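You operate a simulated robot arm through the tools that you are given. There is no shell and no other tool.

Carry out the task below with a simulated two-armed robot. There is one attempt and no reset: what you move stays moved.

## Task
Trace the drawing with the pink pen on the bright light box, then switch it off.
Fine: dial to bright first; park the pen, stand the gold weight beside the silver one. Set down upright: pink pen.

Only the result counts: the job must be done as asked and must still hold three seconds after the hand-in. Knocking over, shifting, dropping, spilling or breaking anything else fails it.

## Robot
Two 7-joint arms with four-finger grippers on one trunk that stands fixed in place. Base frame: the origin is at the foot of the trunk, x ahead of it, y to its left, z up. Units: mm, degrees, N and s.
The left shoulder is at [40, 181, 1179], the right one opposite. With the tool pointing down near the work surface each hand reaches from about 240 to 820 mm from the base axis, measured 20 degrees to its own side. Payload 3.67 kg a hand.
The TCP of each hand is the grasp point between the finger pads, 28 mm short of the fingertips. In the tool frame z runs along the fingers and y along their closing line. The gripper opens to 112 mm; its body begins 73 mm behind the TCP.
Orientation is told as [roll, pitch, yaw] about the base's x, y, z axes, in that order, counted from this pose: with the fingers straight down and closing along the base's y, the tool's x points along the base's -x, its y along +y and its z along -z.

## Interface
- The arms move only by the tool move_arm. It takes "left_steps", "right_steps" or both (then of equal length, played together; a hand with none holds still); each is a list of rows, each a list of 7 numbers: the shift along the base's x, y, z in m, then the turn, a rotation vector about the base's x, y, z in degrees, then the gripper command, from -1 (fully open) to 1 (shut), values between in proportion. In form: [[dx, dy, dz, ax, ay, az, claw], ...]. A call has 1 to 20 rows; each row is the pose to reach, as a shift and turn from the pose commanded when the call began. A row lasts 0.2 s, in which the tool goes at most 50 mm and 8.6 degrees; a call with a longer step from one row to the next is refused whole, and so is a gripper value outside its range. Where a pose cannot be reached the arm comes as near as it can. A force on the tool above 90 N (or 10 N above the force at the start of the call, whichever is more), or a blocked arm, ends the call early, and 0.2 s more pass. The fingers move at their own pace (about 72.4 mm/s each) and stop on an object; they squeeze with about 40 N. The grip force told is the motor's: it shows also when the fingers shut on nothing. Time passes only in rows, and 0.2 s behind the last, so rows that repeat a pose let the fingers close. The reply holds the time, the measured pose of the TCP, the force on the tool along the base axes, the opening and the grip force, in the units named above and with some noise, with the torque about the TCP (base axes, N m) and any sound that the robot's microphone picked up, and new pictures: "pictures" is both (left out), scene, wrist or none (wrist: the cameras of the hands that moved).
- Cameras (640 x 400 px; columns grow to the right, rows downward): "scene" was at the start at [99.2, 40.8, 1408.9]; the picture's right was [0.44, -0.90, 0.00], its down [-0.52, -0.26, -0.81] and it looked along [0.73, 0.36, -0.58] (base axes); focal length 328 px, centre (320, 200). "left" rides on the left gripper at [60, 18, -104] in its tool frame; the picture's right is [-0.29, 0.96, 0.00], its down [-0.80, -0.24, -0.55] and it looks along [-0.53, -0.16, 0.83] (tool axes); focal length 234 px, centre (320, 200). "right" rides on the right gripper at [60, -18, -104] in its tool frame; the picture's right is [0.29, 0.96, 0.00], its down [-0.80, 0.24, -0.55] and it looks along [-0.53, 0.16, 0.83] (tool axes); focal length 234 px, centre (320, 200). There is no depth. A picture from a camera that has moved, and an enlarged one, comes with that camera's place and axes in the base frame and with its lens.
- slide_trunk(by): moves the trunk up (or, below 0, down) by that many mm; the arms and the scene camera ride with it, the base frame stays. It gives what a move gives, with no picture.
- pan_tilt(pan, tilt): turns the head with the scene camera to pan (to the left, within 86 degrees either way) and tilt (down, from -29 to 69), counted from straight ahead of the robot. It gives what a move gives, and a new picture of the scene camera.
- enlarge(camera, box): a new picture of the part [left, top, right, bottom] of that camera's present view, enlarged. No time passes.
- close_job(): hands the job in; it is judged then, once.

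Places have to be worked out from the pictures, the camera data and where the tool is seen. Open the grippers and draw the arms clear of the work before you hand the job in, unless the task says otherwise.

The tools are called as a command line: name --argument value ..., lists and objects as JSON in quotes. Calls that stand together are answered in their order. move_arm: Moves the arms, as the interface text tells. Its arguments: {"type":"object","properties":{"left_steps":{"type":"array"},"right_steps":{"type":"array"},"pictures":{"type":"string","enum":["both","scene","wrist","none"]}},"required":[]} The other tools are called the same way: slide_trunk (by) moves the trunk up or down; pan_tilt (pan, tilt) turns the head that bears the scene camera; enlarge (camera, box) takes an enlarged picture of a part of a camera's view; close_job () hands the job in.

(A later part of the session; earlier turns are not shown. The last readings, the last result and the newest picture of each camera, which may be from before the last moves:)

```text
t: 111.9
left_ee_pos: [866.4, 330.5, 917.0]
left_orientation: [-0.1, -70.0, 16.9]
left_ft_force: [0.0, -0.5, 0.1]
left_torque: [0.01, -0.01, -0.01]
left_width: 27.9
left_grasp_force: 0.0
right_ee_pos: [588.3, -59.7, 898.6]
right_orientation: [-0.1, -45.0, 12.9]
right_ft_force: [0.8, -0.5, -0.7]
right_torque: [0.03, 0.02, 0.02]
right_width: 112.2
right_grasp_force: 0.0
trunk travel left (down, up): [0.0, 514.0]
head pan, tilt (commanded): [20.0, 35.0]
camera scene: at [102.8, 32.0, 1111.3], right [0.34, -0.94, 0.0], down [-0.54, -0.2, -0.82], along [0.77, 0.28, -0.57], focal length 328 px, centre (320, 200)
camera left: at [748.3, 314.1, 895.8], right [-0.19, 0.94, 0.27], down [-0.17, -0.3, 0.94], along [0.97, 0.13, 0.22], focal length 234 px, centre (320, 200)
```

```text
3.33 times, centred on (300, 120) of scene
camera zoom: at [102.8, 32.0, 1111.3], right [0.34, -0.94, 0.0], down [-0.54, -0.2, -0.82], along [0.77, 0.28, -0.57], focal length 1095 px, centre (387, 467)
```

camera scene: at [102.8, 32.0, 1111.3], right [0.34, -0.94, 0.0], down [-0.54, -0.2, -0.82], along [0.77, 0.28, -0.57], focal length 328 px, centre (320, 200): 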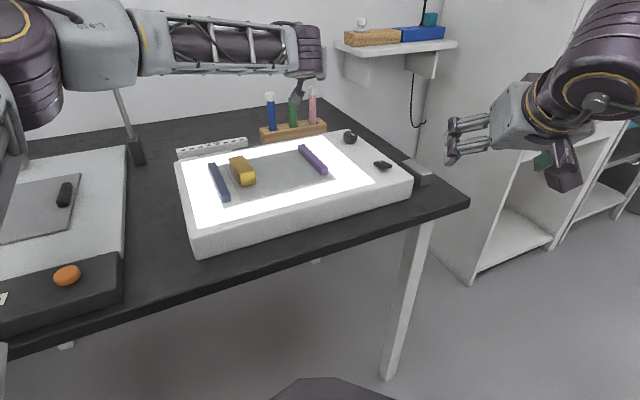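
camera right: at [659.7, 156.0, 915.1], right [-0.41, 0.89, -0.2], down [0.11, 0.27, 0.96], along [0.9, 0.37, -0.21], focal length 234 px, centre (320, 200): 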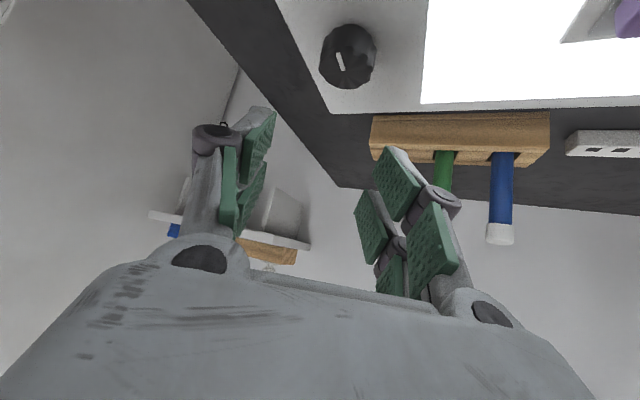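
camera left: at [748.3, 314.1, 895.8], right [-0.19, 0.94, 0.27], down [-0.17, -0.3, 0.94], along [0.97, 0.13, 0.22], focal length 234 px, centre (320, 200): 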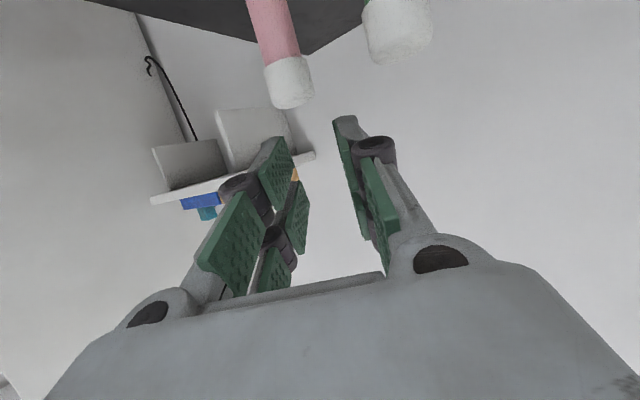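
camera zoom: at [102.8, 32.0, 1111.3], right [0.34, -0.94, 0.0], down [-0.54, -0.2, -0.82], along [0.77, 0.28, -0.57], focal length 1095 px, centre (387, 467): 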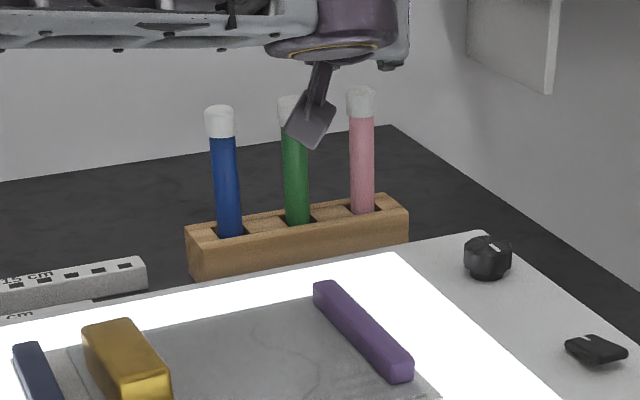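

The pen is centred laterally in the hand's frame (offset under 1 mm). I'll narrow the opening to about 26 mm, shift 1 mm away from the green pen, and descend over the pink cap in small steps.

move_arm --left_steps '[[0.0003, -0.001, -0.01, 0, 0, 0, 0.536], [0.0003, -0.001, -0.022, 0, 0, 0, 0.536], [0.0003, -0.001, -0.03, 0, 0, 0, 0.536], [0.0003, -0.001, -0.03, 0, 0, 0, 0.536]]' --pictures "both"

enlarge --camera "left" --box '[220, 60, 420, 200]'

enlarge --camera "scene" --box '[250, 60, 350, 180]'

```text
t: 112.9
left_ee_pos: [867.2, 330.3, 885.9]
left_orientation: [0.1, -70.0, 17.0]
left_ft_force: [0.8, 0.4, 0.1]
left_torque: [0.05, -0.01, -0.01]
left_width: 26.1
left_grasp_force: 0.1
right_ee_pos: [588.0, -59.9, 898.3]
right_orientation: [-0.1, -45.0, 12.9]
right_ft_force: [0.6, -0.3, -0.5]
right_torque: [0.02, -0.02, 0.05]
right_width: 112.0
right_grasp_force: 0.0
trunk travel left (down, up): [0.0, 514.0]
head pan, tilt (commanded): [20.0, 35.0]
camera scene: at [103.3, 32.0, 1111.3], right [0.34, -0.94, 0.0], down [-0.54, -0.2, -0.82], along [0.77, 0.28, -0.57], focal length 328 px, centre (320, 200)
camera left: at [748.9, 314.2, 864.0], right [-0.19, 0.94, 0.27], down [-0.17, -0.3, 0.94], along [0.97, 0.13, 0.22], focal length 234 px, centre (320, 200)
```

scene: 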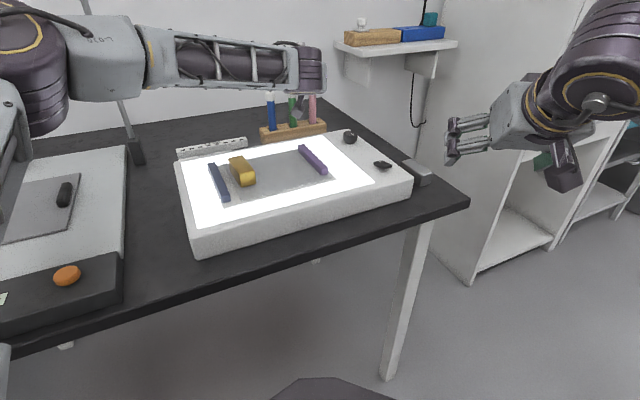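
left: 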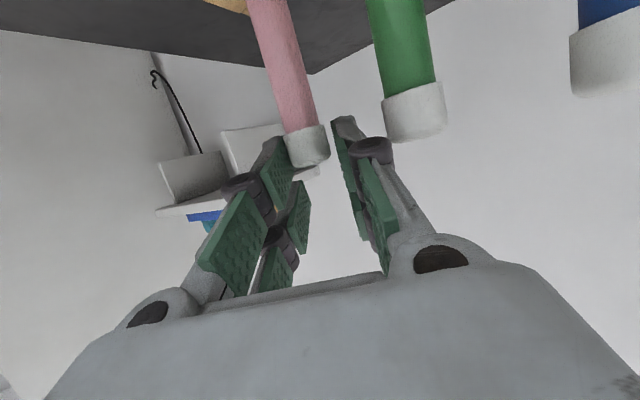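

```text
2.86 times, centred on (320, 130) of left
camera zoom: at [748.9, 314.2, 864.0], right [-0.19, 0.94, 0.27], down [-0.17, -0.3, 0.94], along [0.97, 0.13, 0.22], focal length 669 px, centre (320, 400)
```

zoom: 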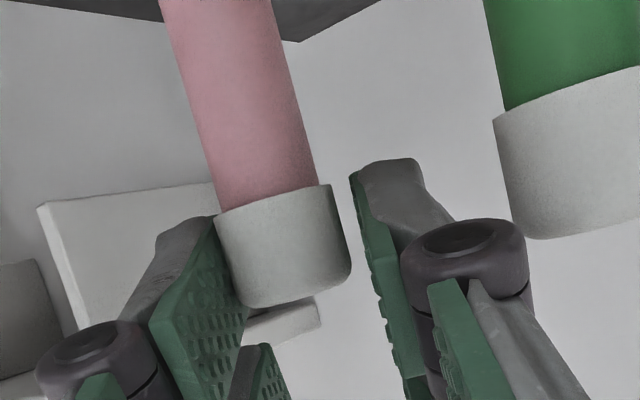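

```text
3.33 times, centred on (300, 120) of scene
camera zoom: at [103.3, 32.0, 1111.3], right [0.34, -0.94, 0.0], down [-0.54, -0.2, -0.82], along [0.77, 0.28, -0.57], focal length 1095 px, centre (387, 467)
```

zoom: 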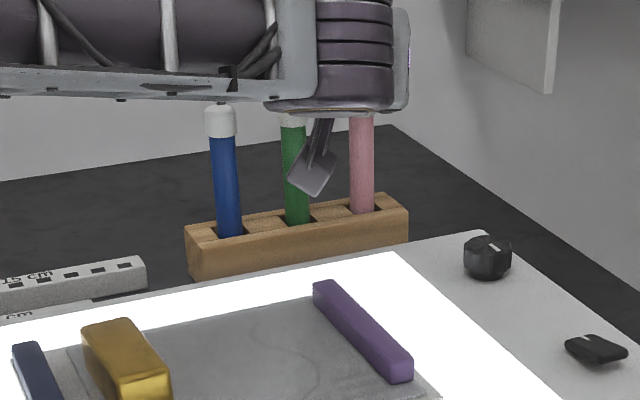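

The cap sits centred between the pads, and the left knuckle should clear the green cap by about 3 mm. I'll shift 1 mm more away from green, lower to z about 871, and close.

move_arm --left_steps '[[0.0003, -0.001, 0.0, 0, 0, 0, 0.536], [0.0003, -0.001, -0.007, 0, 0, 0, 0.536], [0.0003, -0.001, -0.015, 0, 0, 0, 0.536], [0.0003, -0.001, -0.015, 0, 0, 0, 0.536]]' --pictures "wrist"

enlarge --camera "left" --box '[220, 60, 420, 200]'

```text
t: 113.9
left_ee_pos: [867.4, 330.1, 870.3]
left_orientation: [0.0, -70.1, 17.0]
left_ft_force: [-0.7, -0.7, -0.5]
left_torque: [0.03, -0.02, -0.02]
left_width: 26.2
left_grasp_force: 0.0
right_ee_pos: [589.8, -60.0, 898.0]
right_orientation: [0.0, -44.9, 12.9]
right_ft_force: [0.0, 0.2, 0.5]
right_torque: [-0.03, 0.0, 0.05]
right_width: 112.0
right_grasp_force: 0.2
trunk travel left (down, up): [0.0, 514.0]
head pan, tilt (commanded): [20.0, 35.0]
camera left: at [748.8, 313.3, 849.1], right [-0.19, 0.94, 0.27], down [-0.17, -0.3, 0.94], along [0.97, 0.13, 0.22], focal length 234 px, centre (320, 200)
```

left: 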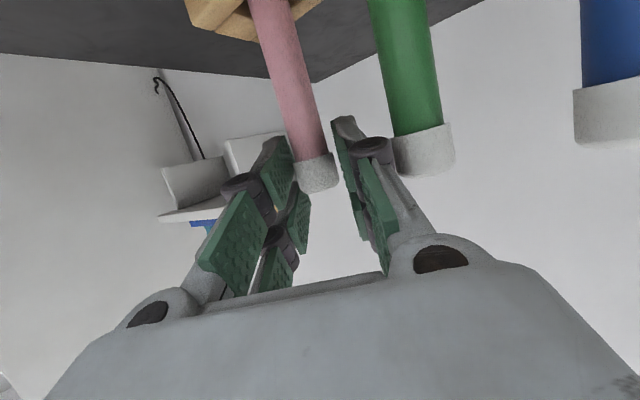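

```text
2.86 times, centred on (320, 130) of left
camera zoom: at [748.8, 313.3, 849.1], right [-0.19, 0.94, 0.27], down [-0.17, -0.3, 0.94], along [0.97, 0.13, 0.22], focal length 669 px, centre (320, 400)
```

zoom: 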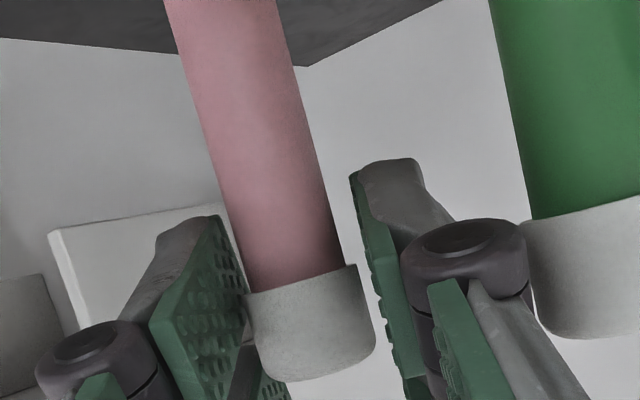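

No contact forces so far. I'll close the gripper on the pink cap.

move_arm --left_steps '[[0, 0, 0, 0, 0, 0, 0.62], [0, 0, 0, 0, 0, 0, 0.75], [0, 0, 0, 0, 0, 0, 0.9], [0, 0, 0, 0, 0, 0, 1.0]]' --pictures "wrist"

enlarge --camera "left" --box '[220, 60, 420, 200]'

```text
t: 114.9
left_ee_pos: [867.3, 330.7, 870.4]
left_orientation: [0.0, -70.1, 17.0]
left_ft_force: [-0.2, -0.2, -1.0]
left_torque: [-0.01, -0.01, 0.03]
left_width: 16.2
left_grasp_force: 40.2
right_ee_pos: [587.5, -58.3, 897.8]
right_orientation: [0.0, -44.9, 12.8]
right_ft_force: [0.1, 1.0, -0.1]
right_torque: [0.0, 0.01, 0.0]
right_width: 112.0
right_grasp_force: 0.0
trunk travel left (down, up): [0.0, 514.0]
head pan, tilt (commanded): [20.0, 35.0]
camera left: at [748.9, 313.3, 849.0], right [-0.19, 0.94, 0.27], down [-0.17, -0.3, 0.94], along [0.97, 0.13, 0.22], focal length 234 px, centre (320, 200)
```

left: 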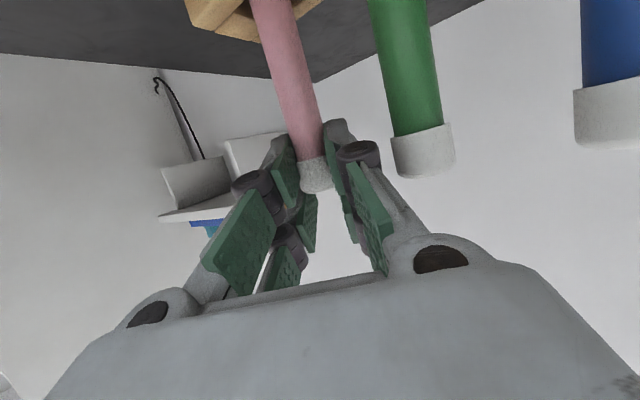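

```text
2.86 times, centred on (320, 130) of left
camera zoom: at [748.9, 313.3, 849.0], right [-0.19, 0.94, 0.27], down [-0.17, -0.3, 0.94], along [0.97, 0.13, 0.22], focal length 669 px, centre (320, 400)
```

zoom: 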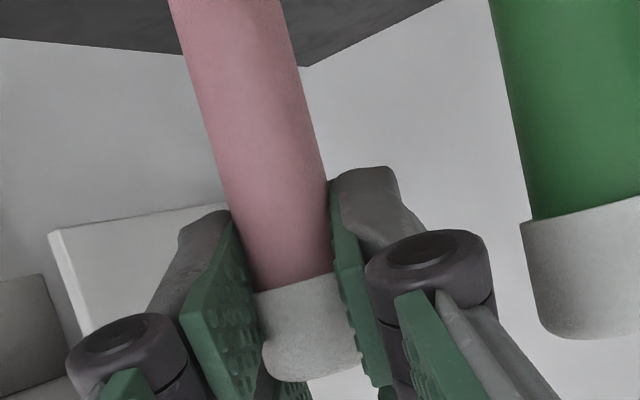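

The pen is held (width 16 mm, 40 N). I'll lift it straight up out of the rack.

move_arm --left_steps '[[0, 0, 0.012, 0, 0, 0, 1.0], [0, 0, 0.03, 0, 0, 0, 1.0], [0, 0, 0.055, 0, 0, 0, 1.0], [0, 0, 0.085, 0, 0, 0, 1.0], [0, 0, 0.11, 0, 0, 0, 1.0]]' --pictures "both"

enlarge --camera "scene" --box '[250, 40, 350, 180]'

enlarge --camera "left" --box '[200, 0, 420, 200]'

```text
t: 116.1
left_ee_pos: [867.5, 330.2, 980.2]
left_orientation: [0.0, -70.1, 17.0]
left_ft_force: [-0.6, 0.4, -0.3]
left_torque: [-0.03, -0.03, 0.0]
left_width: 16.4
left_grasp_force: 40.0
right_ee_pos: [588.5, -59.7, 898.2]
right_orientation: [0.0, -44.9, 12.9]
right_ft_force: [-0.1, 0.9, -1.1]
right_torque: [0.02, 0.03, 0.0]
right_width: 112.0
right_grasp_force: 0.0
trunk travel left (down, up): [0.0, 514.0]
head pan, tilt (commanded): [20.0, 35.0]
camera scene: at [103.1, 31.9, 1111.3], right [0.34, -0.94, 0.0], down [-0.54, -0.2, -0.82], along [0.77, 0.28, -0.57], focal length 328 px, centre (320, 200)
camera left: at [748.5, 312.4, 959.8], right [-0.19, 0.94, 0.27], down [-0.17, -0.3, 0.94], along [0.97, 0.13, 0.21], focal length 234 px, centre (320, 200)
```

scene: 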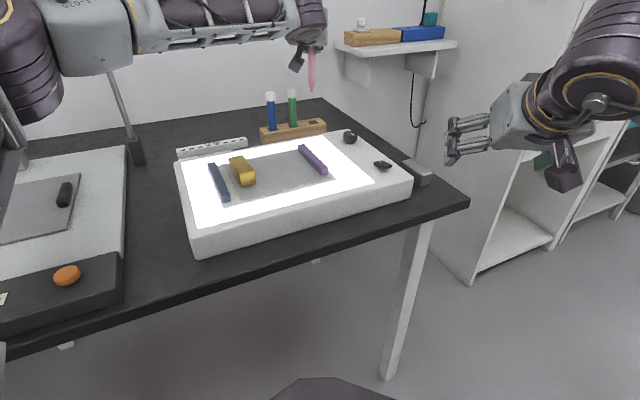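
left: 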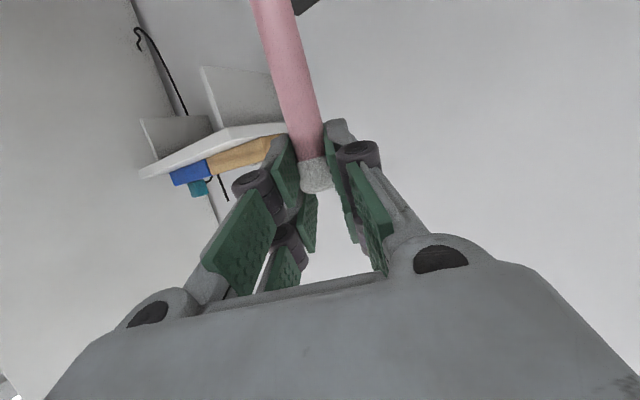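

```text
2.86 times, centred on (300, 110) of scene
camera zoom: at [103.1, 31.9, 1111.3], right [0.34, -0.94, 0.0], down [-0.54, -0.2, -0.82], along [0.77, 0.28, -0.57], focal length 938 px, centre (377, 457)
```

zoom: 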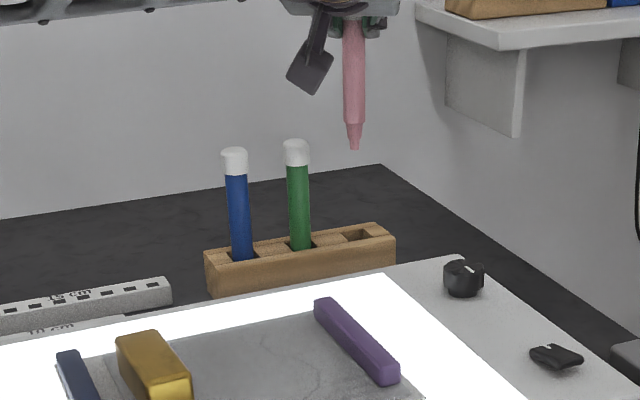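

```text
2.00 times, centred on (310, 100) of left
camera zoom: at [748.5, 312.4, 959.8], right [-0.19, 0.94, 0.27], down [-0.17, -0.3, 0.94], along [0.97, 0.13, 0.21], focal length 468 px, centre (340, 400)
```

zoom: 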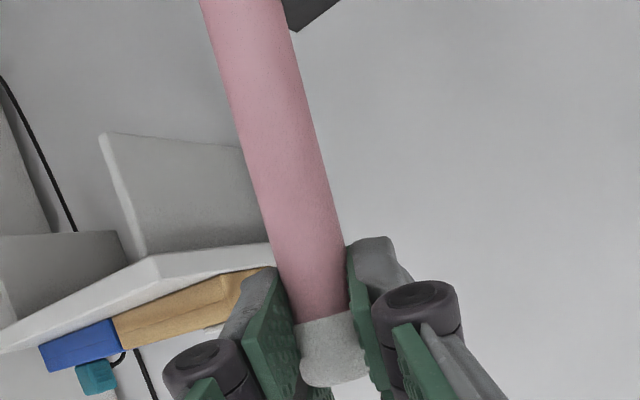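

The pen's tapered tip points down, about 120 mm below the cap top, and the pen hangs vertical. Before moving on I'll take detailed views of the lit drawing from this head position to extract the curve.

enlarge --camera "scene" --box '[225, 145, 335, 215]'

enlarge --camera "scene" --box '[255, 150, 315, 190]'

enlarge --camera "scene" --box '[225, 165, 285, 205]'

```text
5.71 times, centred on (280, 180) of scene
camera zoom: at [103.1, 31.9, 1111.3], right [0.34, -0.94, 0.0], down [-0.54, -0.2, -0.82], along [0.77, 0.28, -0.57], focal length 1877 px, centre (549, 314)
```

zoom: 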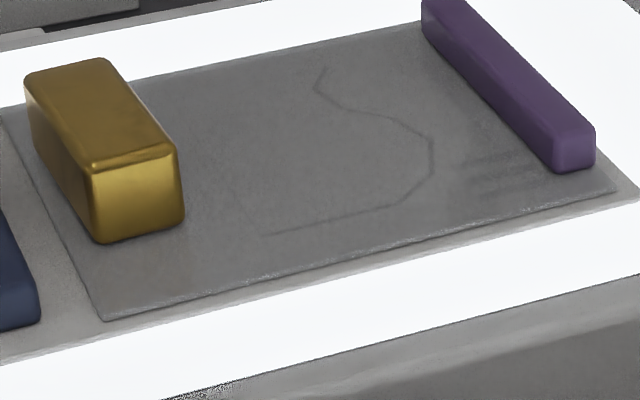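

```text
10.00 times, centred on (285, 170) of scene
camera zoom: at [103.1, 31.9, 1111.3], right [0.34, -0.94, 0.0], down [-0.54, -0.2, -0.82], along [0.77, 0.28, -0.57], focal length 3285 px, centre (670, 500)
```

zoom: 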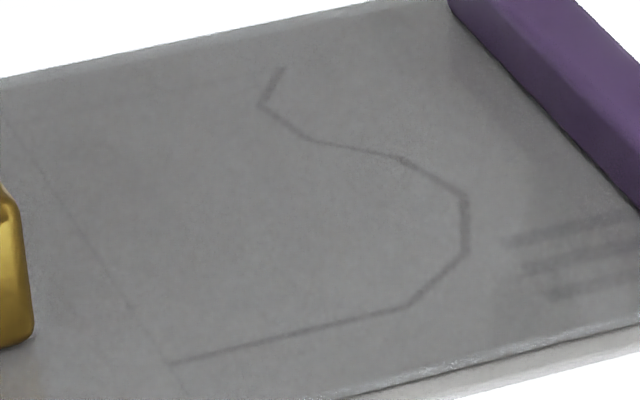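

```text
10.00 times, centred on (255, 185) of scene
camera zoom: at [103.1, 31.9, 1111.3], right [0.34, -0.94, 0.0], down [-0.54, -0.2, -0.82], along [0.77, 0.28, -0.57], focal length 3285 px, centre (970, 350)
```

zoom: 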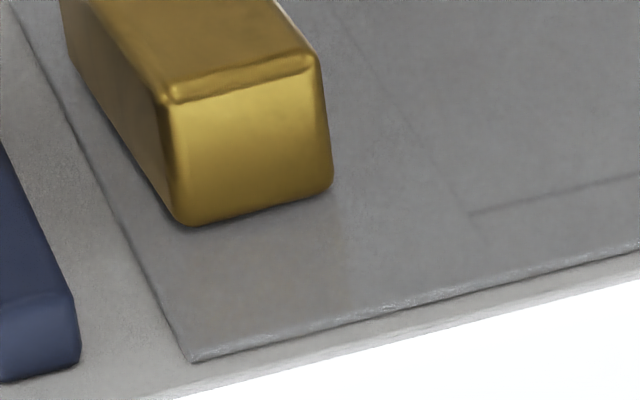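

The drawing shows clearly now, plus a fainter straight line near its lower-left end. I'll zoom further to tell the drawing from sheet edges and see whether anything runs under the gold weight.

enlarge --camera "scene" --box '[250, 155, 285, 180]'

enlarge --camera "scene" --box '[255, 175, 290, 200]'

enlarge --camera "scene" --box '[275, 150, 310, 175]'

enlarge --camera "scene" --box '[295, 160, 330, 185]'

```text
16.00 times, centred on (268, 168) of scene
camera zoom: at [103.1, 31.9, 1111.3], right [0.34, -0.94, 0.0], down [-0.54, -0.2, -0.82], along [0.77, 0.28, -0.57], focal length 5256 px, centre (1160, 720)
```

zoom: 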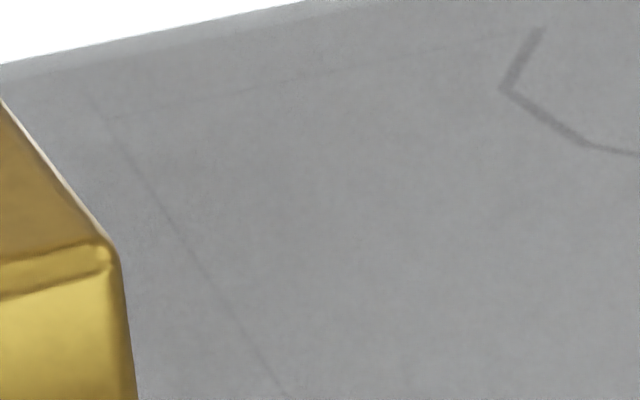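

```text
16.00 times, centred on (272, 188) of scene
camera zoom: at [103.1, 31.9, 1111.3], right [0.34, -0.94, 0.0], down [-0.54, -0.2, -0.82], along [0.77, 0.28, -0.57], focal length 5256 px, centre (1080, 400)
```

zoom: 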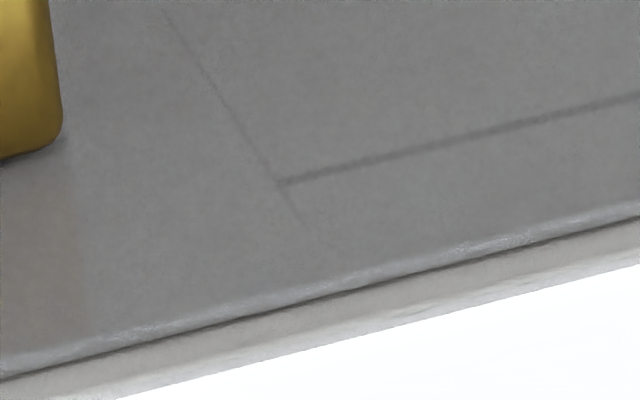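

```text
16.00 times, centred on (292, 162) of scene
camera zoom: at [103.1, 31.9, 1111.3], right [0.34, -0.94, 0.0], down [-0.54, -0.2, -0.82], along [0.77, 0.28, -0.57], focal length 5256 px, centre (760, 800)
```

zoom: 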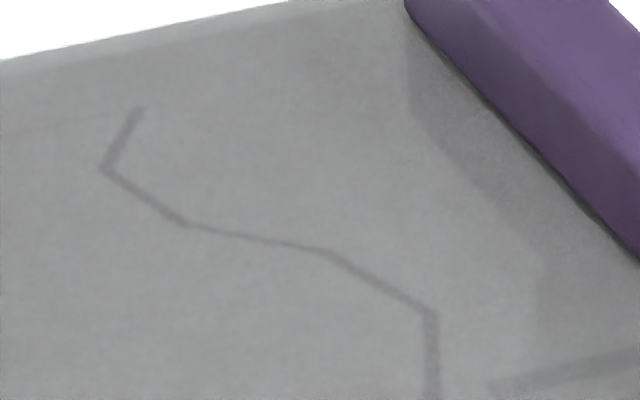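

```text
16.00 times, centred on (312, 172) of scene
camera zoom: at [103.1, 31.9, 1111.3], right [0.34, -0.94, 0.0], down [-0.54, -0.2, -0.82], along [0.77, 0.28, -0.57], focal length 5256 px, centre (440, 640)
```

zoom: 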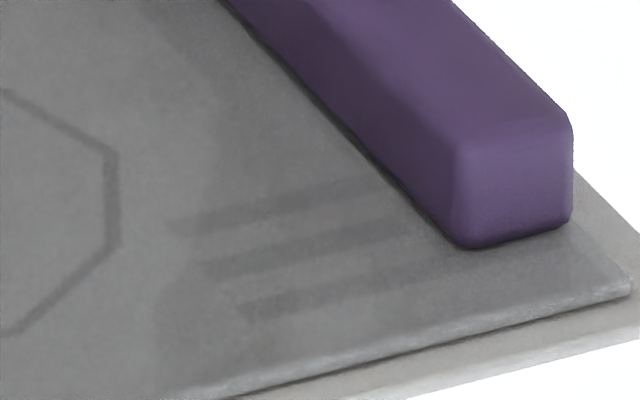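

The drawing is a pot profile: a dark polyline of 8 vertices from the rim at about (662, 323) to the base centre at about (549, 291), with thin construction lines beside it. I'll carry the pen back over the box and hover above the rim end, turning the hand to yaw −15°.

move_arm --left_steps '[[-0.01, 0, 0.02, 0, 0, -6, 1.0], [-0.05, 0, 0.02, 0, 0, -12, 1.0], [-0.09, 0, 0.02, 0, 0, -18, 1.0], [-0.13, 0, 0.02, 0, 0, -24, 1.0], [-0.17, -0.002, 0.015, 0, 0, -30, 1.0], [-0.2125, -0.005, 0.0, 0, 0, -32, 1.0], [-0.2125, -0.005, -0.025, 0, 0, -32, 1.0], [-0.2125, -0.005, -0.05, 0, 0, -32, 1.0]]' --pictures "both"

enlarge --camera "scene" --box '[225, 100, 335, 215]'

```text
t: 117.9
left_ee_pos: [655.0, 323.4, 929.3]
left_orientation: [-0.3, -70.1, -14.9]
left_ft_force: [-0.3, -0.2, 0.3]
left_torque: [0.0, 0.03, -0.04]
left_width: 16.5
left_grasp_force: 40.0
right_ee_pos: [588.5, -59.5, 898.2]
right_orientation: [0.0, -45.0, 13.1]
right_ft_force: [0.3, 0.0, -0.2]
right_torque: [-0.01, 0.0, -0.02]
right_width: 112.0
right_grasp_force: 0.0
trunk travel left (down, up): [0.0, 514.0]
head pan, tilt (commanded): [20.0, 35.0]
camera scene: at [103.3, 32.3, 1111.2], right [0.34, -0.94, 0.0], down [-0.54, -0.2, -0.82], along [0.77, 0.28, -0.57], focal length 328 px, centre (320, 200)
camera left: at [546.1, 372.7, 908.3], right [0.34, 0.9, 0.27], down [-0.3, -0.17, 0.94], along [0.89, -0.4, 0.22], focal length 234 px, centre (320, 200)
```

scene: 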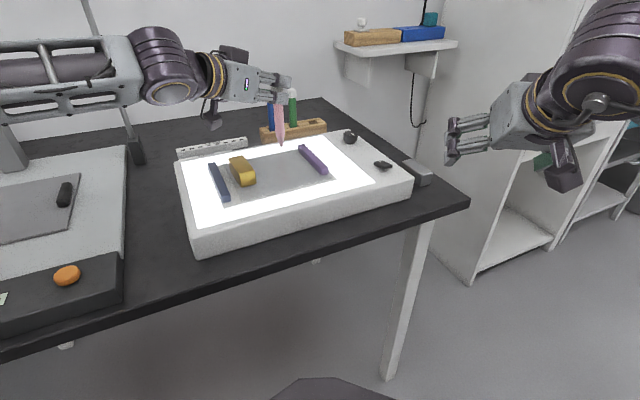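
left: 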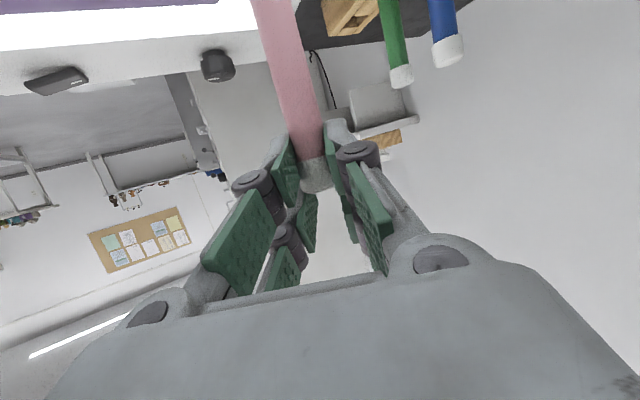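

```text
3.48 times, centred on (280, 158) of scene
camera zoom: at [103.3, 32.3, 1111.2], right [0.34, -0.94, 0.0], down [-0.54, -0.2, -0.82], along [0.77, 0.28, -0.57], focal length 1142 px, centre (459, 348)
```

zoom: 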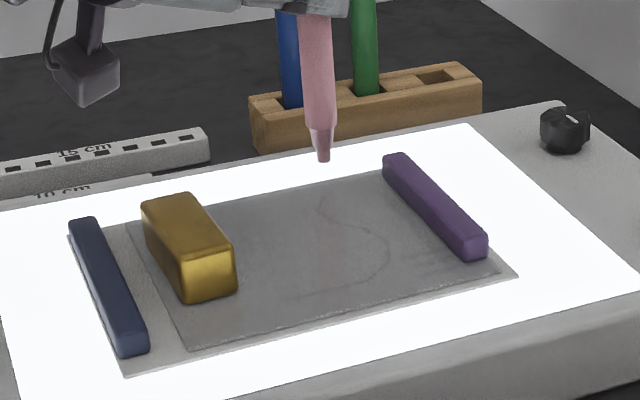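

The pen tip hovers about where I predicted, near the rim end A. I'll zoom on the tip to calibrate its offset in the picture.

enlarge --camera "scene" --box '[262, 130, 302, 160]'

enlarge --camera "scene" --box '[255, 60, 305, 145]'

```text
13.33 times, centred on (282, 145) of scene
camera zoom: at [103.3, 32.3, 1111.2], right [0.34, -0.94, 0.0], down [-0.54, -0.2, -0.82], along [0.77, 0.28, -0.57], focal length 4380 px, centre (827, 933)
```

zoom: 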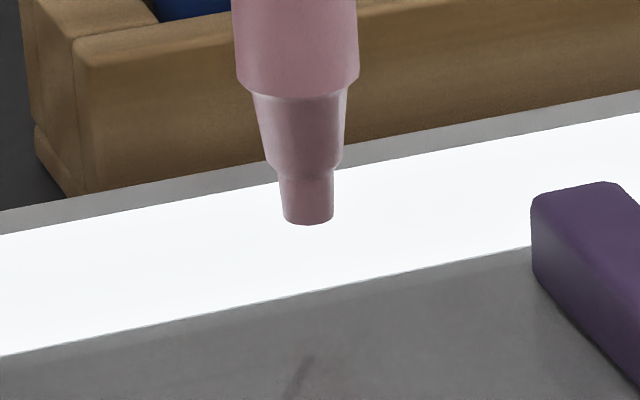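

```text
4.71 times, centred on (280, 102) of scene
camera zoom: at [103.3, 32.3, 1111.2], right [0.34, -0.94, 0.0], down [-0.54, -0.2, -0.82], along [0.77, 0.28, -0.57], focal length 1546 px, centre (508, 659)
```

zoom: 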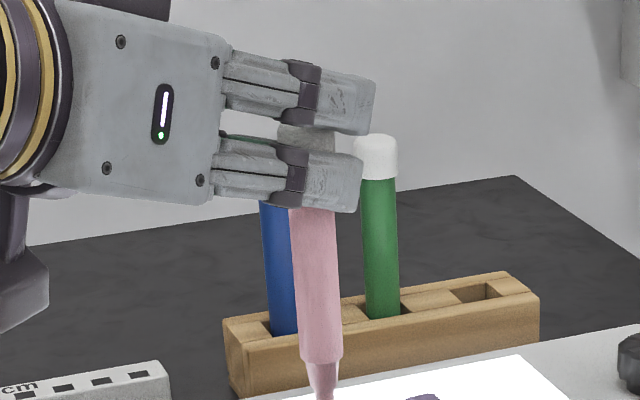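

The tip is a flat felt end about 8 mm wide, sitting at about (662, 322, 811), directly above A. I'll shift to the middle of the first segment A–B and lower to a few millimetres above the sheet.

move_arm --left_steps '[[-0.0086, -0.0004, -0.006, 0, 0, 0, 1.0], [-0.0086, -0.0004, -0.012, 0, 0, 0, 1.0], [-0.0086, -0.0004, -0.018, 0, 0, 0, 1.0], [-0.0086, -0.0004, -0.018, 0, 0, 0, 1.0]]' --pictures "scene"

enlarge --camera "scene" --box '[262, 135, 302, 165]'

```text
t: 118.9
left_ee_pos: [645.6, 321.7, 917.0]
left_orientation: [0.4, -70.5, -15.5]
left_ft_force: [2.7, 2.4, 20.1]
left_torque: [0.08, -0.51, 0.03]
left_width: 16.5
left_grasp_force: 39.1
right_ee_pos: [586.2, -60.2, 900.1]
right_orientation: [0.0, -45.2, 12.9]
right_ft_force: [0.5, 0.7, -0.4]
right_torque: [0.02, 0.0, -0.03]
right_width: 112.2
right_grasp_force: 0.1
trunk travel left (down, up): [0.0, 514.0]
head pan, tilt (commanded): [20.0, 35.0]
camera scene: at [101.7, 31.4, 1111.6], right [0.34, -0.94, 0.0], down [-0.54, -0.2, -0.82], along [0.77, 0.28, -0.57], focal length 328 px, centre (320, 200)
```

scene: 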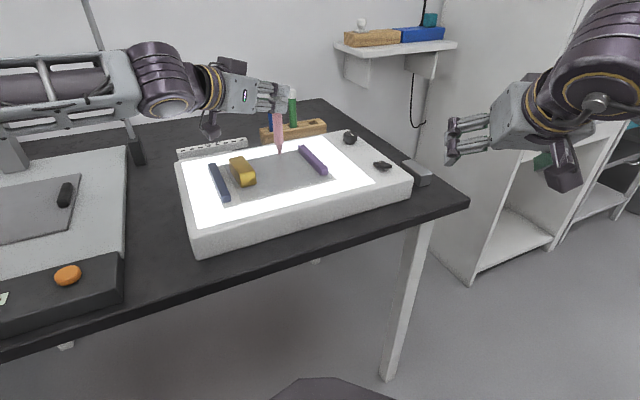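

```text
13.33 times, centred on (282, 150) of scene
camera zoom: at [101.7, 31.4, 1111.6], right [0.34, -0.94, 0.0], down [-0.54, -0.2, -0.82], along [0.77, 0.28, -0.57], focal length 4380 px, centre (827, 867)
```

zoom: 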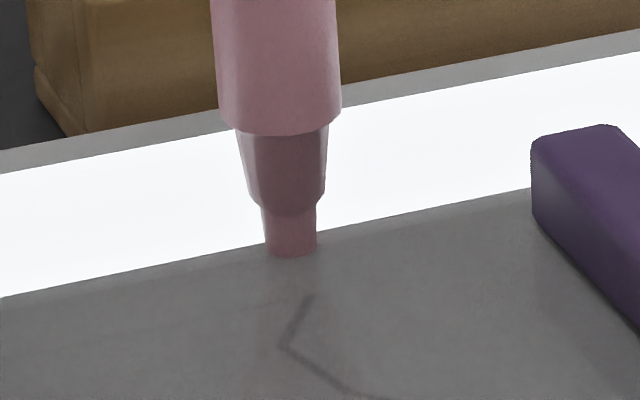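

The force reads 20 N upward: the tip is already touching, so the sheet lies at about z 798, higher than I thought, and my plan position was off accordingly. I'll lift straight up at once and look for any mark.

move_arm --left_steps '[[0, 0, 0.008, 0, 0, 0, 1.0], [0, 0, 0.02, 0, 0, 0, 1.0], [0, 0, 0.03, 0, 0, 0, 1.0]]' --pictures "scene"

enlarge --camera "scene" --box '[262, 135, 302, 165]'

enlarge --camera "scene" --box '[225, 140, 335, 210]'

```text
t: 119.7
left_ee_pos: [645.6, 323.7, 939.8]
left_orientation: [-0.3, -70.1, -14.7]
left_ft_force: [0.0, 0.3, -0.1]
left_torque: [0.0, -0.04, 0.01]
left_width: 16.2
left_grasp_force: 40.0
right_ee_pos: [588.1, -59.7, 898.7]
right_orientation: [-0.1, -45.0, 12.9]
right_ft_force: [-0.1, 0.7, 0.4]
right_torque: [0.0, 0.0, -0.02]
right_width: 112.1
right_grasp_force: 0.2
trunk travel left (down, up): [0.0, 514.0]
head pan, tilt (commanded): [20.0, 35.0]
camera scene: at [103.2, 32.0, 1111.2], right [0.34, -0.94, 0.0], down [-0.54, -0.2, -0.82], along [0.77, 0.28, -0.57], focal length 328 px, centre (320, 200)
```

scene: 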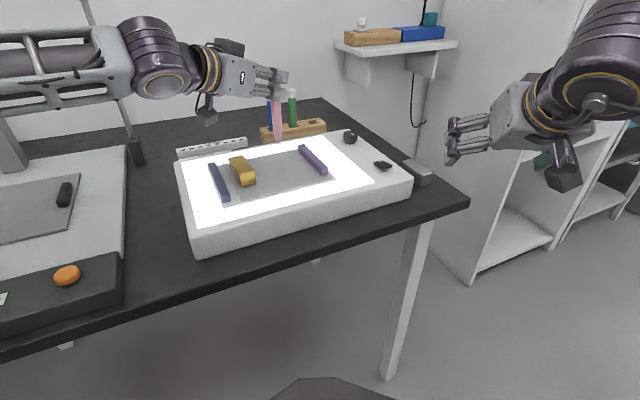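

```text
13.33 times, centred on (282, 150) of scene
camera zoom: at [103.2, 32.0, 1111.2], right [0.34, -0.94, 0.0], down [-0.54, -0.2, -0.82], along [0.77, 0.28, -0.57], focal length 4380 px, centre (827, 867)
```

zoom: 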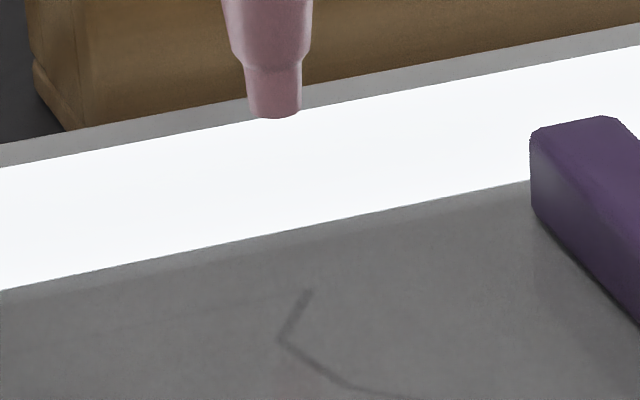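

```text
5.71 times, centred on (280, 175) of scene
camera zoom: at [103.2, 32.0, 1111.2], right [0.34, -0.94, 0.0], down [-0.54, -0.2, -0.82], along [0.77, 0.28, -0.57], focal length 1877 px, centre (549, 343)
```

zoom: 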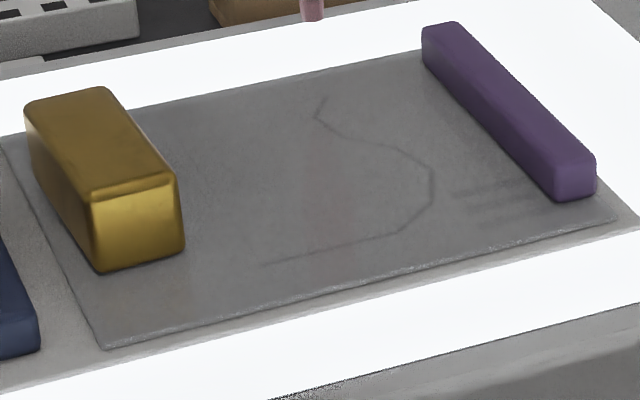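

No mark is visible, good. Using the contact height (TCP about 917, sheet about z 799), I recomputed the path: A (640, 311), B (624, 309), C (614, 293), D (613, 273), E (604, 256), F (586, 248), G (565, 250), J (532, 281). I'll hover 5 mm above the middle of A–B and check.

move_arm --left_steps '[[-0.01, -0.006, 0.0, 0, 0, 0, 1.0], [-0.0211, -0.0117, -0.005, 0, 0, 0, 1.0], [-0.0211, -0.0117, -0.0125, 0, 0, 0, 1.0], [-0.0211, -0.0117, -0.0165, 0, 0, 0, 1.0], [-0.0211, -0.0117, -0.0165, 0, 0, 0, 1.0]]' --pictures "scene"

enlarge --camera "scene" --box '[262, 135, 302, 165]'

```text
t: 120.9
left_ee_pos: [624.4, 311.1, 925.1]
left_orientation: [-0.1, -70.1, -15.0]
left_ft_force: [0.0, -0.8, -0.3]
left_torque: [0.0, -0.01, 0.0]
left_width: 16.3
left_grasp_force: 39.9
right_ee_pos: [587.9, -59.0, 899.4]
right_orientation: [0.0, -45.0, 12.9]
right_ft_force: [0.0, 0.6, 0.6]
right_torque: [0.03, -0.01, 0.02]
right_width: 112.1
right_grasp_force: 0.0
trunk travel left (down, up): [0.0, 514.0]
head pan, tilt (commanded): [20.0, 35.0]
camera scene: at [103.3, 32.1, 1111.3], right [0.34, -0.94, 0.0], down [-0.54, -0.2, -0.82], along [0.77, 0.28, -0.57], focal length 328 px, centre (320, 200)
```

scene: 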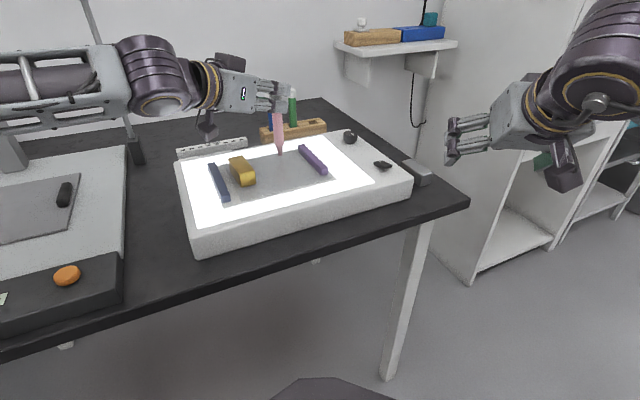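

```text
13.33 times, centred on (282, 150) of scene
camera zoom: at [103.3, 32.1, 1111.3], right [0.34, -0.94, 0.0], down [-0.54, -0.2, -0.82], along [0.77, 0.28, -0.57], focal length 4380 px, centre (827, 867)
```

zoom: 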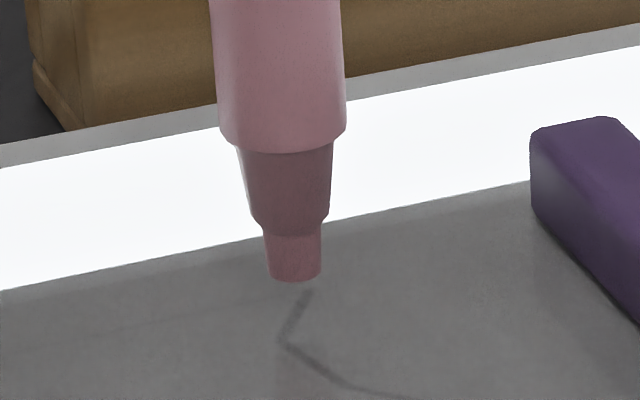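

The projection says the tip will land within 1 mm of the A–B line. I'll lower it gently to a light contact.

move_arm --left_steps '[[-0.0005, 0, -0.004, 0, 0, 0, 1.0], [-0.0005, 0, -0.007, 0, 0, 0, 1.0], [-0.0005, 0, -0.009, 0, 0, 0, 1.0]]' --pictures "scene"

enlarge --camera "scene" --box '[262, 135, 302, 165]'

```text
t: 121.7
left_ee_pos: [623.7, 311.7, 917.5]
left_orientation: [0.1, -70.2, -15.1]
left_ft_force: [-0.5, 0.0, 4.4]
left_torque: [-0.01, 0.07, -0.03]
left_width: 16.3
left_grasp_force: 40.4
right_ee_pos: [586.4, -59.1, 899.4]
right_orientation: [0.1, -44.9, 12.9]
right_ft_force: [0.1, 1.2, -0.4]
right_torque: [0.01, 0.0, -0.01]
right_width: 111.9
right_grasp_force: 0.1
trunk travel left (down, up): [0.0, 514.0]
head pan, tilt (commanded): [20.0, 35.0]
camera scene: at [102.8, 31.9, 1111.4], right [0.34, -0.94, 0.0], down [-0.54, -0.2, -0.82], along [0.77, 0.28, -0.57], focal length 328 px, centre (320, 200)
```

scene: 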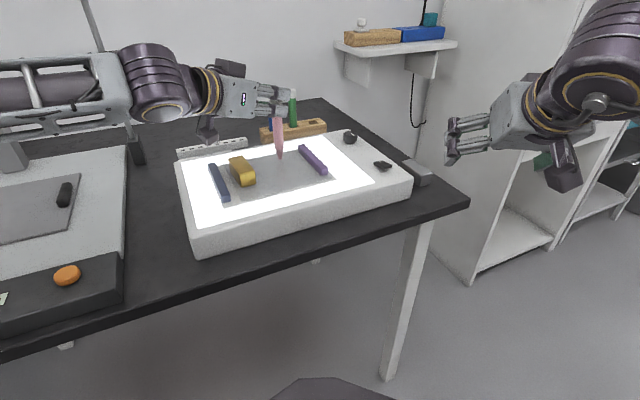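

```text
13.33 times, centred on (282, 150) of scene
camera zoom: at [102.8, 31.9, 1111.4], right [0.34, -0.94, 0.0], down [-0.54, -0.2, -0.82], along [0.77, 0.28, -0.57], focal length 4380 px, centre (827, 867)
```

zoom: 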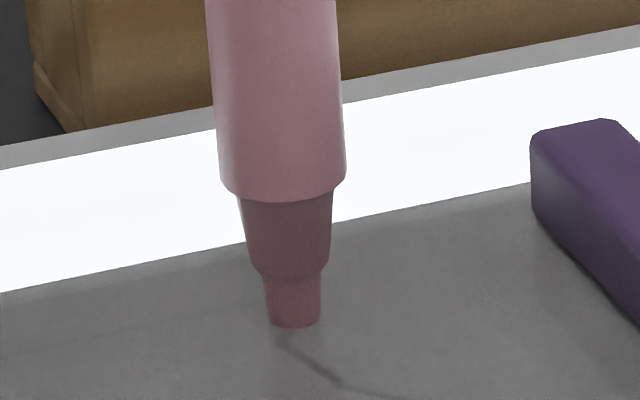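

Light contact of 4.4 N is reached right on the A–B line. Now I'll trace: first to A, then back through B to C, in about 4 mm steps.

move_arm --left_steps '[[0.0039, 0.0005, 0, 0, 0, 0, 1.0], [0.0078, 0.001, 0, 0, 0, 0, 1.0], [0.0078, 0.001, 0, 0, 0, 0, 1.0], [0.0037, 0.0002, 0, 0, 0, 0, 1.0], [-0.0004, -0.0005, 0, 0, 0, 0, 1.0], [-0.0044, -0.0012, 0, 0, 0, 0, 1.0], [-0.0085, -0.002, 0, 0, 0, 0, 1.0], [-0.0108, -0.0058, 0, 0, 0, 0, 1.0], [-0.0131, -0.0097, 0, 0, 0, 0, 1.0], [-0.0154, -0.0135, 0, 0, 0, 0, 1.0], [-0.0178, -0.0174, 0, 0, 0, 0, 1.0]]' --pictures "scene"

enlarge --camera "scene" --box '[262, 140, 312, 180]'

```text
t: 124.1
left_ee_pos: [605.8, 295.4, 917.5]
left_orientation: [-0.1, -70.2, -15.1]
left_ft_force: [1.6, 3.9, 11.4]
left_torque: [0.39, -0.22, 0.06]
left_width: 16.5
left_grasp_force: 40.2
right_ee_pos: [588.5, -59.3, 898.4]
right_orientation: [0.0, -45.0, 13.0]
right_ft_force: [-0.7, 1.0, 0.0]
right_torque: [0.0, 0.02, 0.0]
right_width: 111.8
right_grasp_force: 0.0
trunk travel left (down, up): [0.0, 514.0]
head pan, tilt (commanded): [20.0, 35.0]
camera scene: at [102.4, 31.9, 1111.4], right [0.34, -0.94, 0.0], down [-0.54, -0.2, -0.82], along [0.77, 0.28, -0.57], focal length 328 px, centre (320, 200)
```

scene: 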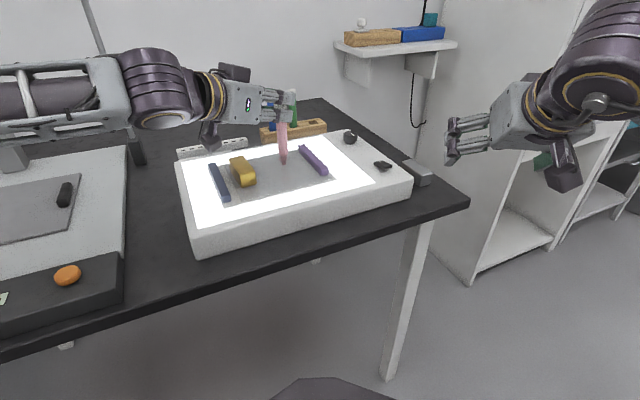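

```text
10.00 times, centred on (287, 160) of scene
camera zoom: at [102.4, 31.9, 1111.4], right [0.34, -0.94, 0.0], down [-0.54, -0.2, -0.82], along [0.77, 0.28, -0.57], focal length 3285 px, centre (650, 600)
```

zoom: 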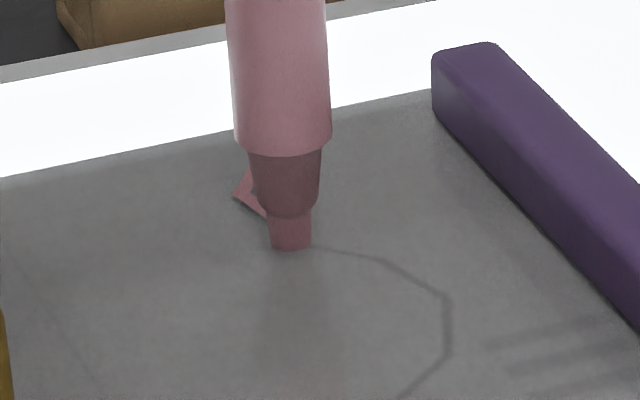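

Pink ink is being laid right along the drawing, though the force has crept up to 11 N. I'll continue from C through D to E with a 1 mm lift and a small correction.

move_arm --left_steps '[[0.001, -0.0035, 0.001, 0, 0, 0, 1.0], [0.0012, -0.0075, 0.001, 0, 0, 0, 1.0], [0.001, -0.0115, 0.001, 0, 0, 0, 1.0], [0.0007, -0.0155, 0.001, 0, 0, 0, 1.0], [0.0004, -0.0194, 0.001, 0, 0, 0, 1.0], [-0.0014, -0.0229, 0.001, 0, 0, 0, 1.0], [-0.0032, -0.0264, 0.001, 0, 0, 0, 1.0], [-0.005, -0.0298, 0.001, 0, 0, 0, 1.0], [-0.0068, -0.0333, 0.001, 0, 0, 0, 1.0], [-0.0086, -0.0368, 0.001, 0, 0, 0, 1.0]]' --pictures "scene"

enlarge --camera "scene" --box '[262, 145, 312, 185]'

```text
t: 126.3
left_ee_pos: [597.7, 258.2, 917.0]
left_orientation: [-0.1, -70.1, -15.1]
left_ft_force: [0.6, 1.5, 3.8]
left_torque: [0.12, -0.08, 0.02]
left_width: 16.4
left_grasp_force: 39.9
right_ee_pos: [587.3, -59.7, 898.9]
right_orientation: [-0.1, -44.9, 12.9]
right_ft_force: [0.4, -0.3, -0.3]
right_torque: [0.01, -0.01, 0.01]
right_width: 112.2
right_grasp_force: 0.0
trunk travel left (down, up): [0.0, 514.0]
head pan, tilt (commanded): [20.0, 35.0]
camera scene: at [103.0, 32.0, 1111.3], right [0.34, -0.94, 0.0], down [-0.54, -0.2, -0.82], along [0.77, 0.28, -0.57], focal length 328 px, centre (320, 200)
```

scene: 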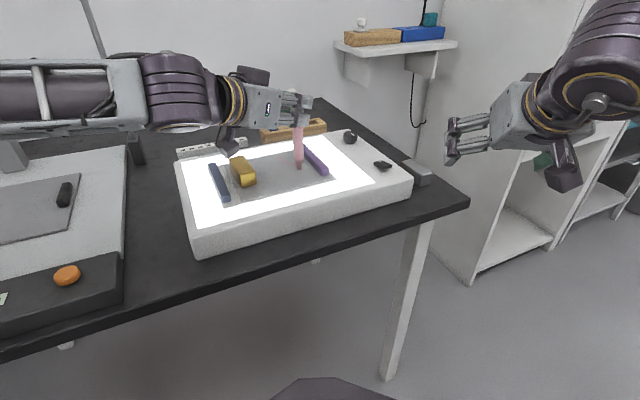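

```text
10.00 times, centred on (287, 165) of scene
camera zoom: at [103.0, 32.0, 1111.3], right [0.34, -0.94, 0.0], down [-0.54, -0.2, -0.82], along [0.77, 0.28, -0.57], focal length 3285 px, centre (650, 550)
```

zoom: 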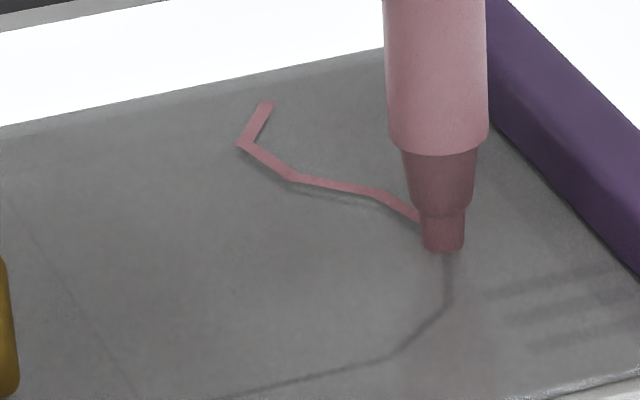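

The ink follows the curve closely, and the force is 3.8 N. Next I'll trace E through F to G.

move_arm --left_steps '[[-0.004, -0.0017, 0, 0, 0, 0, 1.0], [-0.0078, -0.0033, 0, 0, 0, 0, 1.0], [-0.0115, -0.0049, 0, 0, 0, 0, 1.0], [-0.0153, -0.0065, 0, 0, 0, 0, 1.0], [-0.019, -0.008, 0, 0, 0, 0, 1.0], [-0.0233, -0.0076, 0, 0, 0, 0, 1.0], [-0.0276, -0.0072, 0, 0, 0, 0, 1.0], [-0.032, -0.0068, 0, 0, 0, 0, 1.0], [-0.0363, -0.0064, 0, 0, 0, 0, 1.0], [-0.0406, -0.006, 0, 0, 0, 0, 1.0]]' --pictures "scene"

enlarge --camera "scene" --box '[257, 150, 307, 190]'

```text
t: 128.5
left_ee_pos: [557.1, 252.7, 917.9]
left_orientation: [-0.2, -70.1, -14.9]
left_ft_force: [0.5, 0.0, -0.1]
left_torque: [0.0, 0.01, 0.01]
left_width: 16.5
left_grasp_force: 39.7
right_ee_pos: [588.3, -59.1, 897.5]
right_orientation: [0.0, -45.0, 13.0]
right_ft_force: [0.7, 0.1, -0.9]
right_torque: [-0.03, -0.01, -0.03]
right_width: 111.9
right_grasp_force: 0.1
trunk travel left (down, up): [0.0, 514.0]
head pan, tilt (commanded): [20.0, 35.0]
camera scene: at [103.2, 32.1, 1111.3], right [0.34, -0.94, 0.0], down [-0.54, -0.2, -0.82], along [0.77, 0.28, -0.57], focal length 328 px, centre (320, 200)
```

scene: 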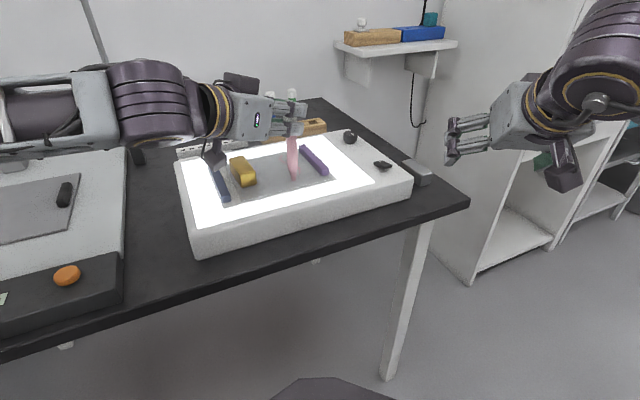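

```text
10.00 times, centred on (282, 170) of scene
camera zoom: at [103.2, 32.1, 1111.3], right [0.34, -0.94, 0.0], down [-0.54, -0.2, -0.82], along [0.77, 0.28, -0.57], focal length 3285 px, centre (700, 500)
```

zoom: 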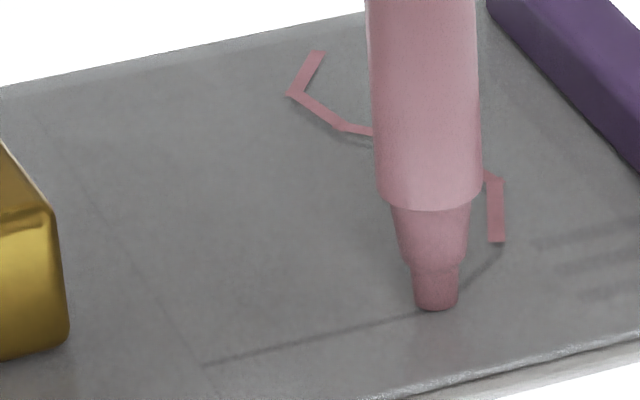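

Contact was lost after F: the ink ends there and the force reads zero. I'll go back to F, lower by 2.5 mm, and retrace F to G.

move_arm --left_steps '[[0.011, -0.001, 0.001, 0, 0, 0, 1.0], [0.0218, -0.002, 0.001, 0, 0, 0, 1.0], [0.0218, -0.002, -0.001, 0, 0, 0, 1.0], [0.0218, -0.002, -0.0025, 0, 0, 0, 1.0], [0.0218, -0.002, -0.0025, 0, 0, 0, 1.0]]' --pictures "none"

enlarge --camera "scene" --box '[257, 150, 307, 190]'

```text
t: 129.7
left_ee_pos: [578.2, 249.6, 917.2]
left_orientation: [0.2, -70.3, -15.2]
left_ft_force: [0.6, 0.0, 8.1]
left_torque: [-0.1, -0.1, 0.0]
left_width: 16.7
left_grasp_force: 40.4
right_ee_pos: [589.0, -60.2, 899.9]
right_orientation: [0.0, -45.1, 13.0]
right_ft_force: [-0.2, -0.6, 0.2]
right_torque: [0.01, -0.02, 0.01]
right_width: 111.8
right_grasp_force: 0.1
trunk travel left (down, up): [0.0, 514.0]
head pan, tilt (commanded): [20.0, 35.0]
```

```text
10.00 times, centred on (282, 170) of scene
camera zoom: at [102.6, 31.7, 1111.4], right [0.34, -0.94, 0.0], down [-0.54, -0.2, -0.82], along [0.77, 0.28, -0.57], focal length 3285 px, centre (700, 500)
```

zoom: 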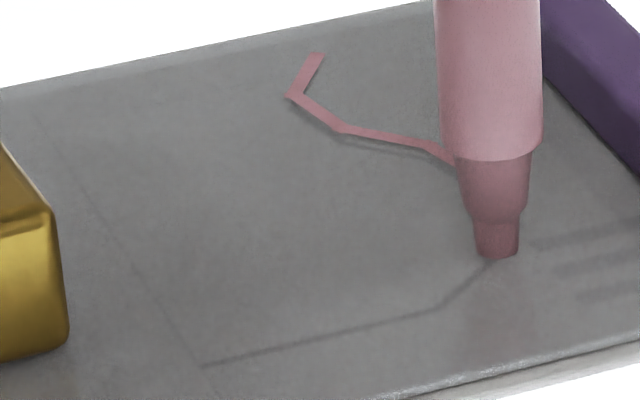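

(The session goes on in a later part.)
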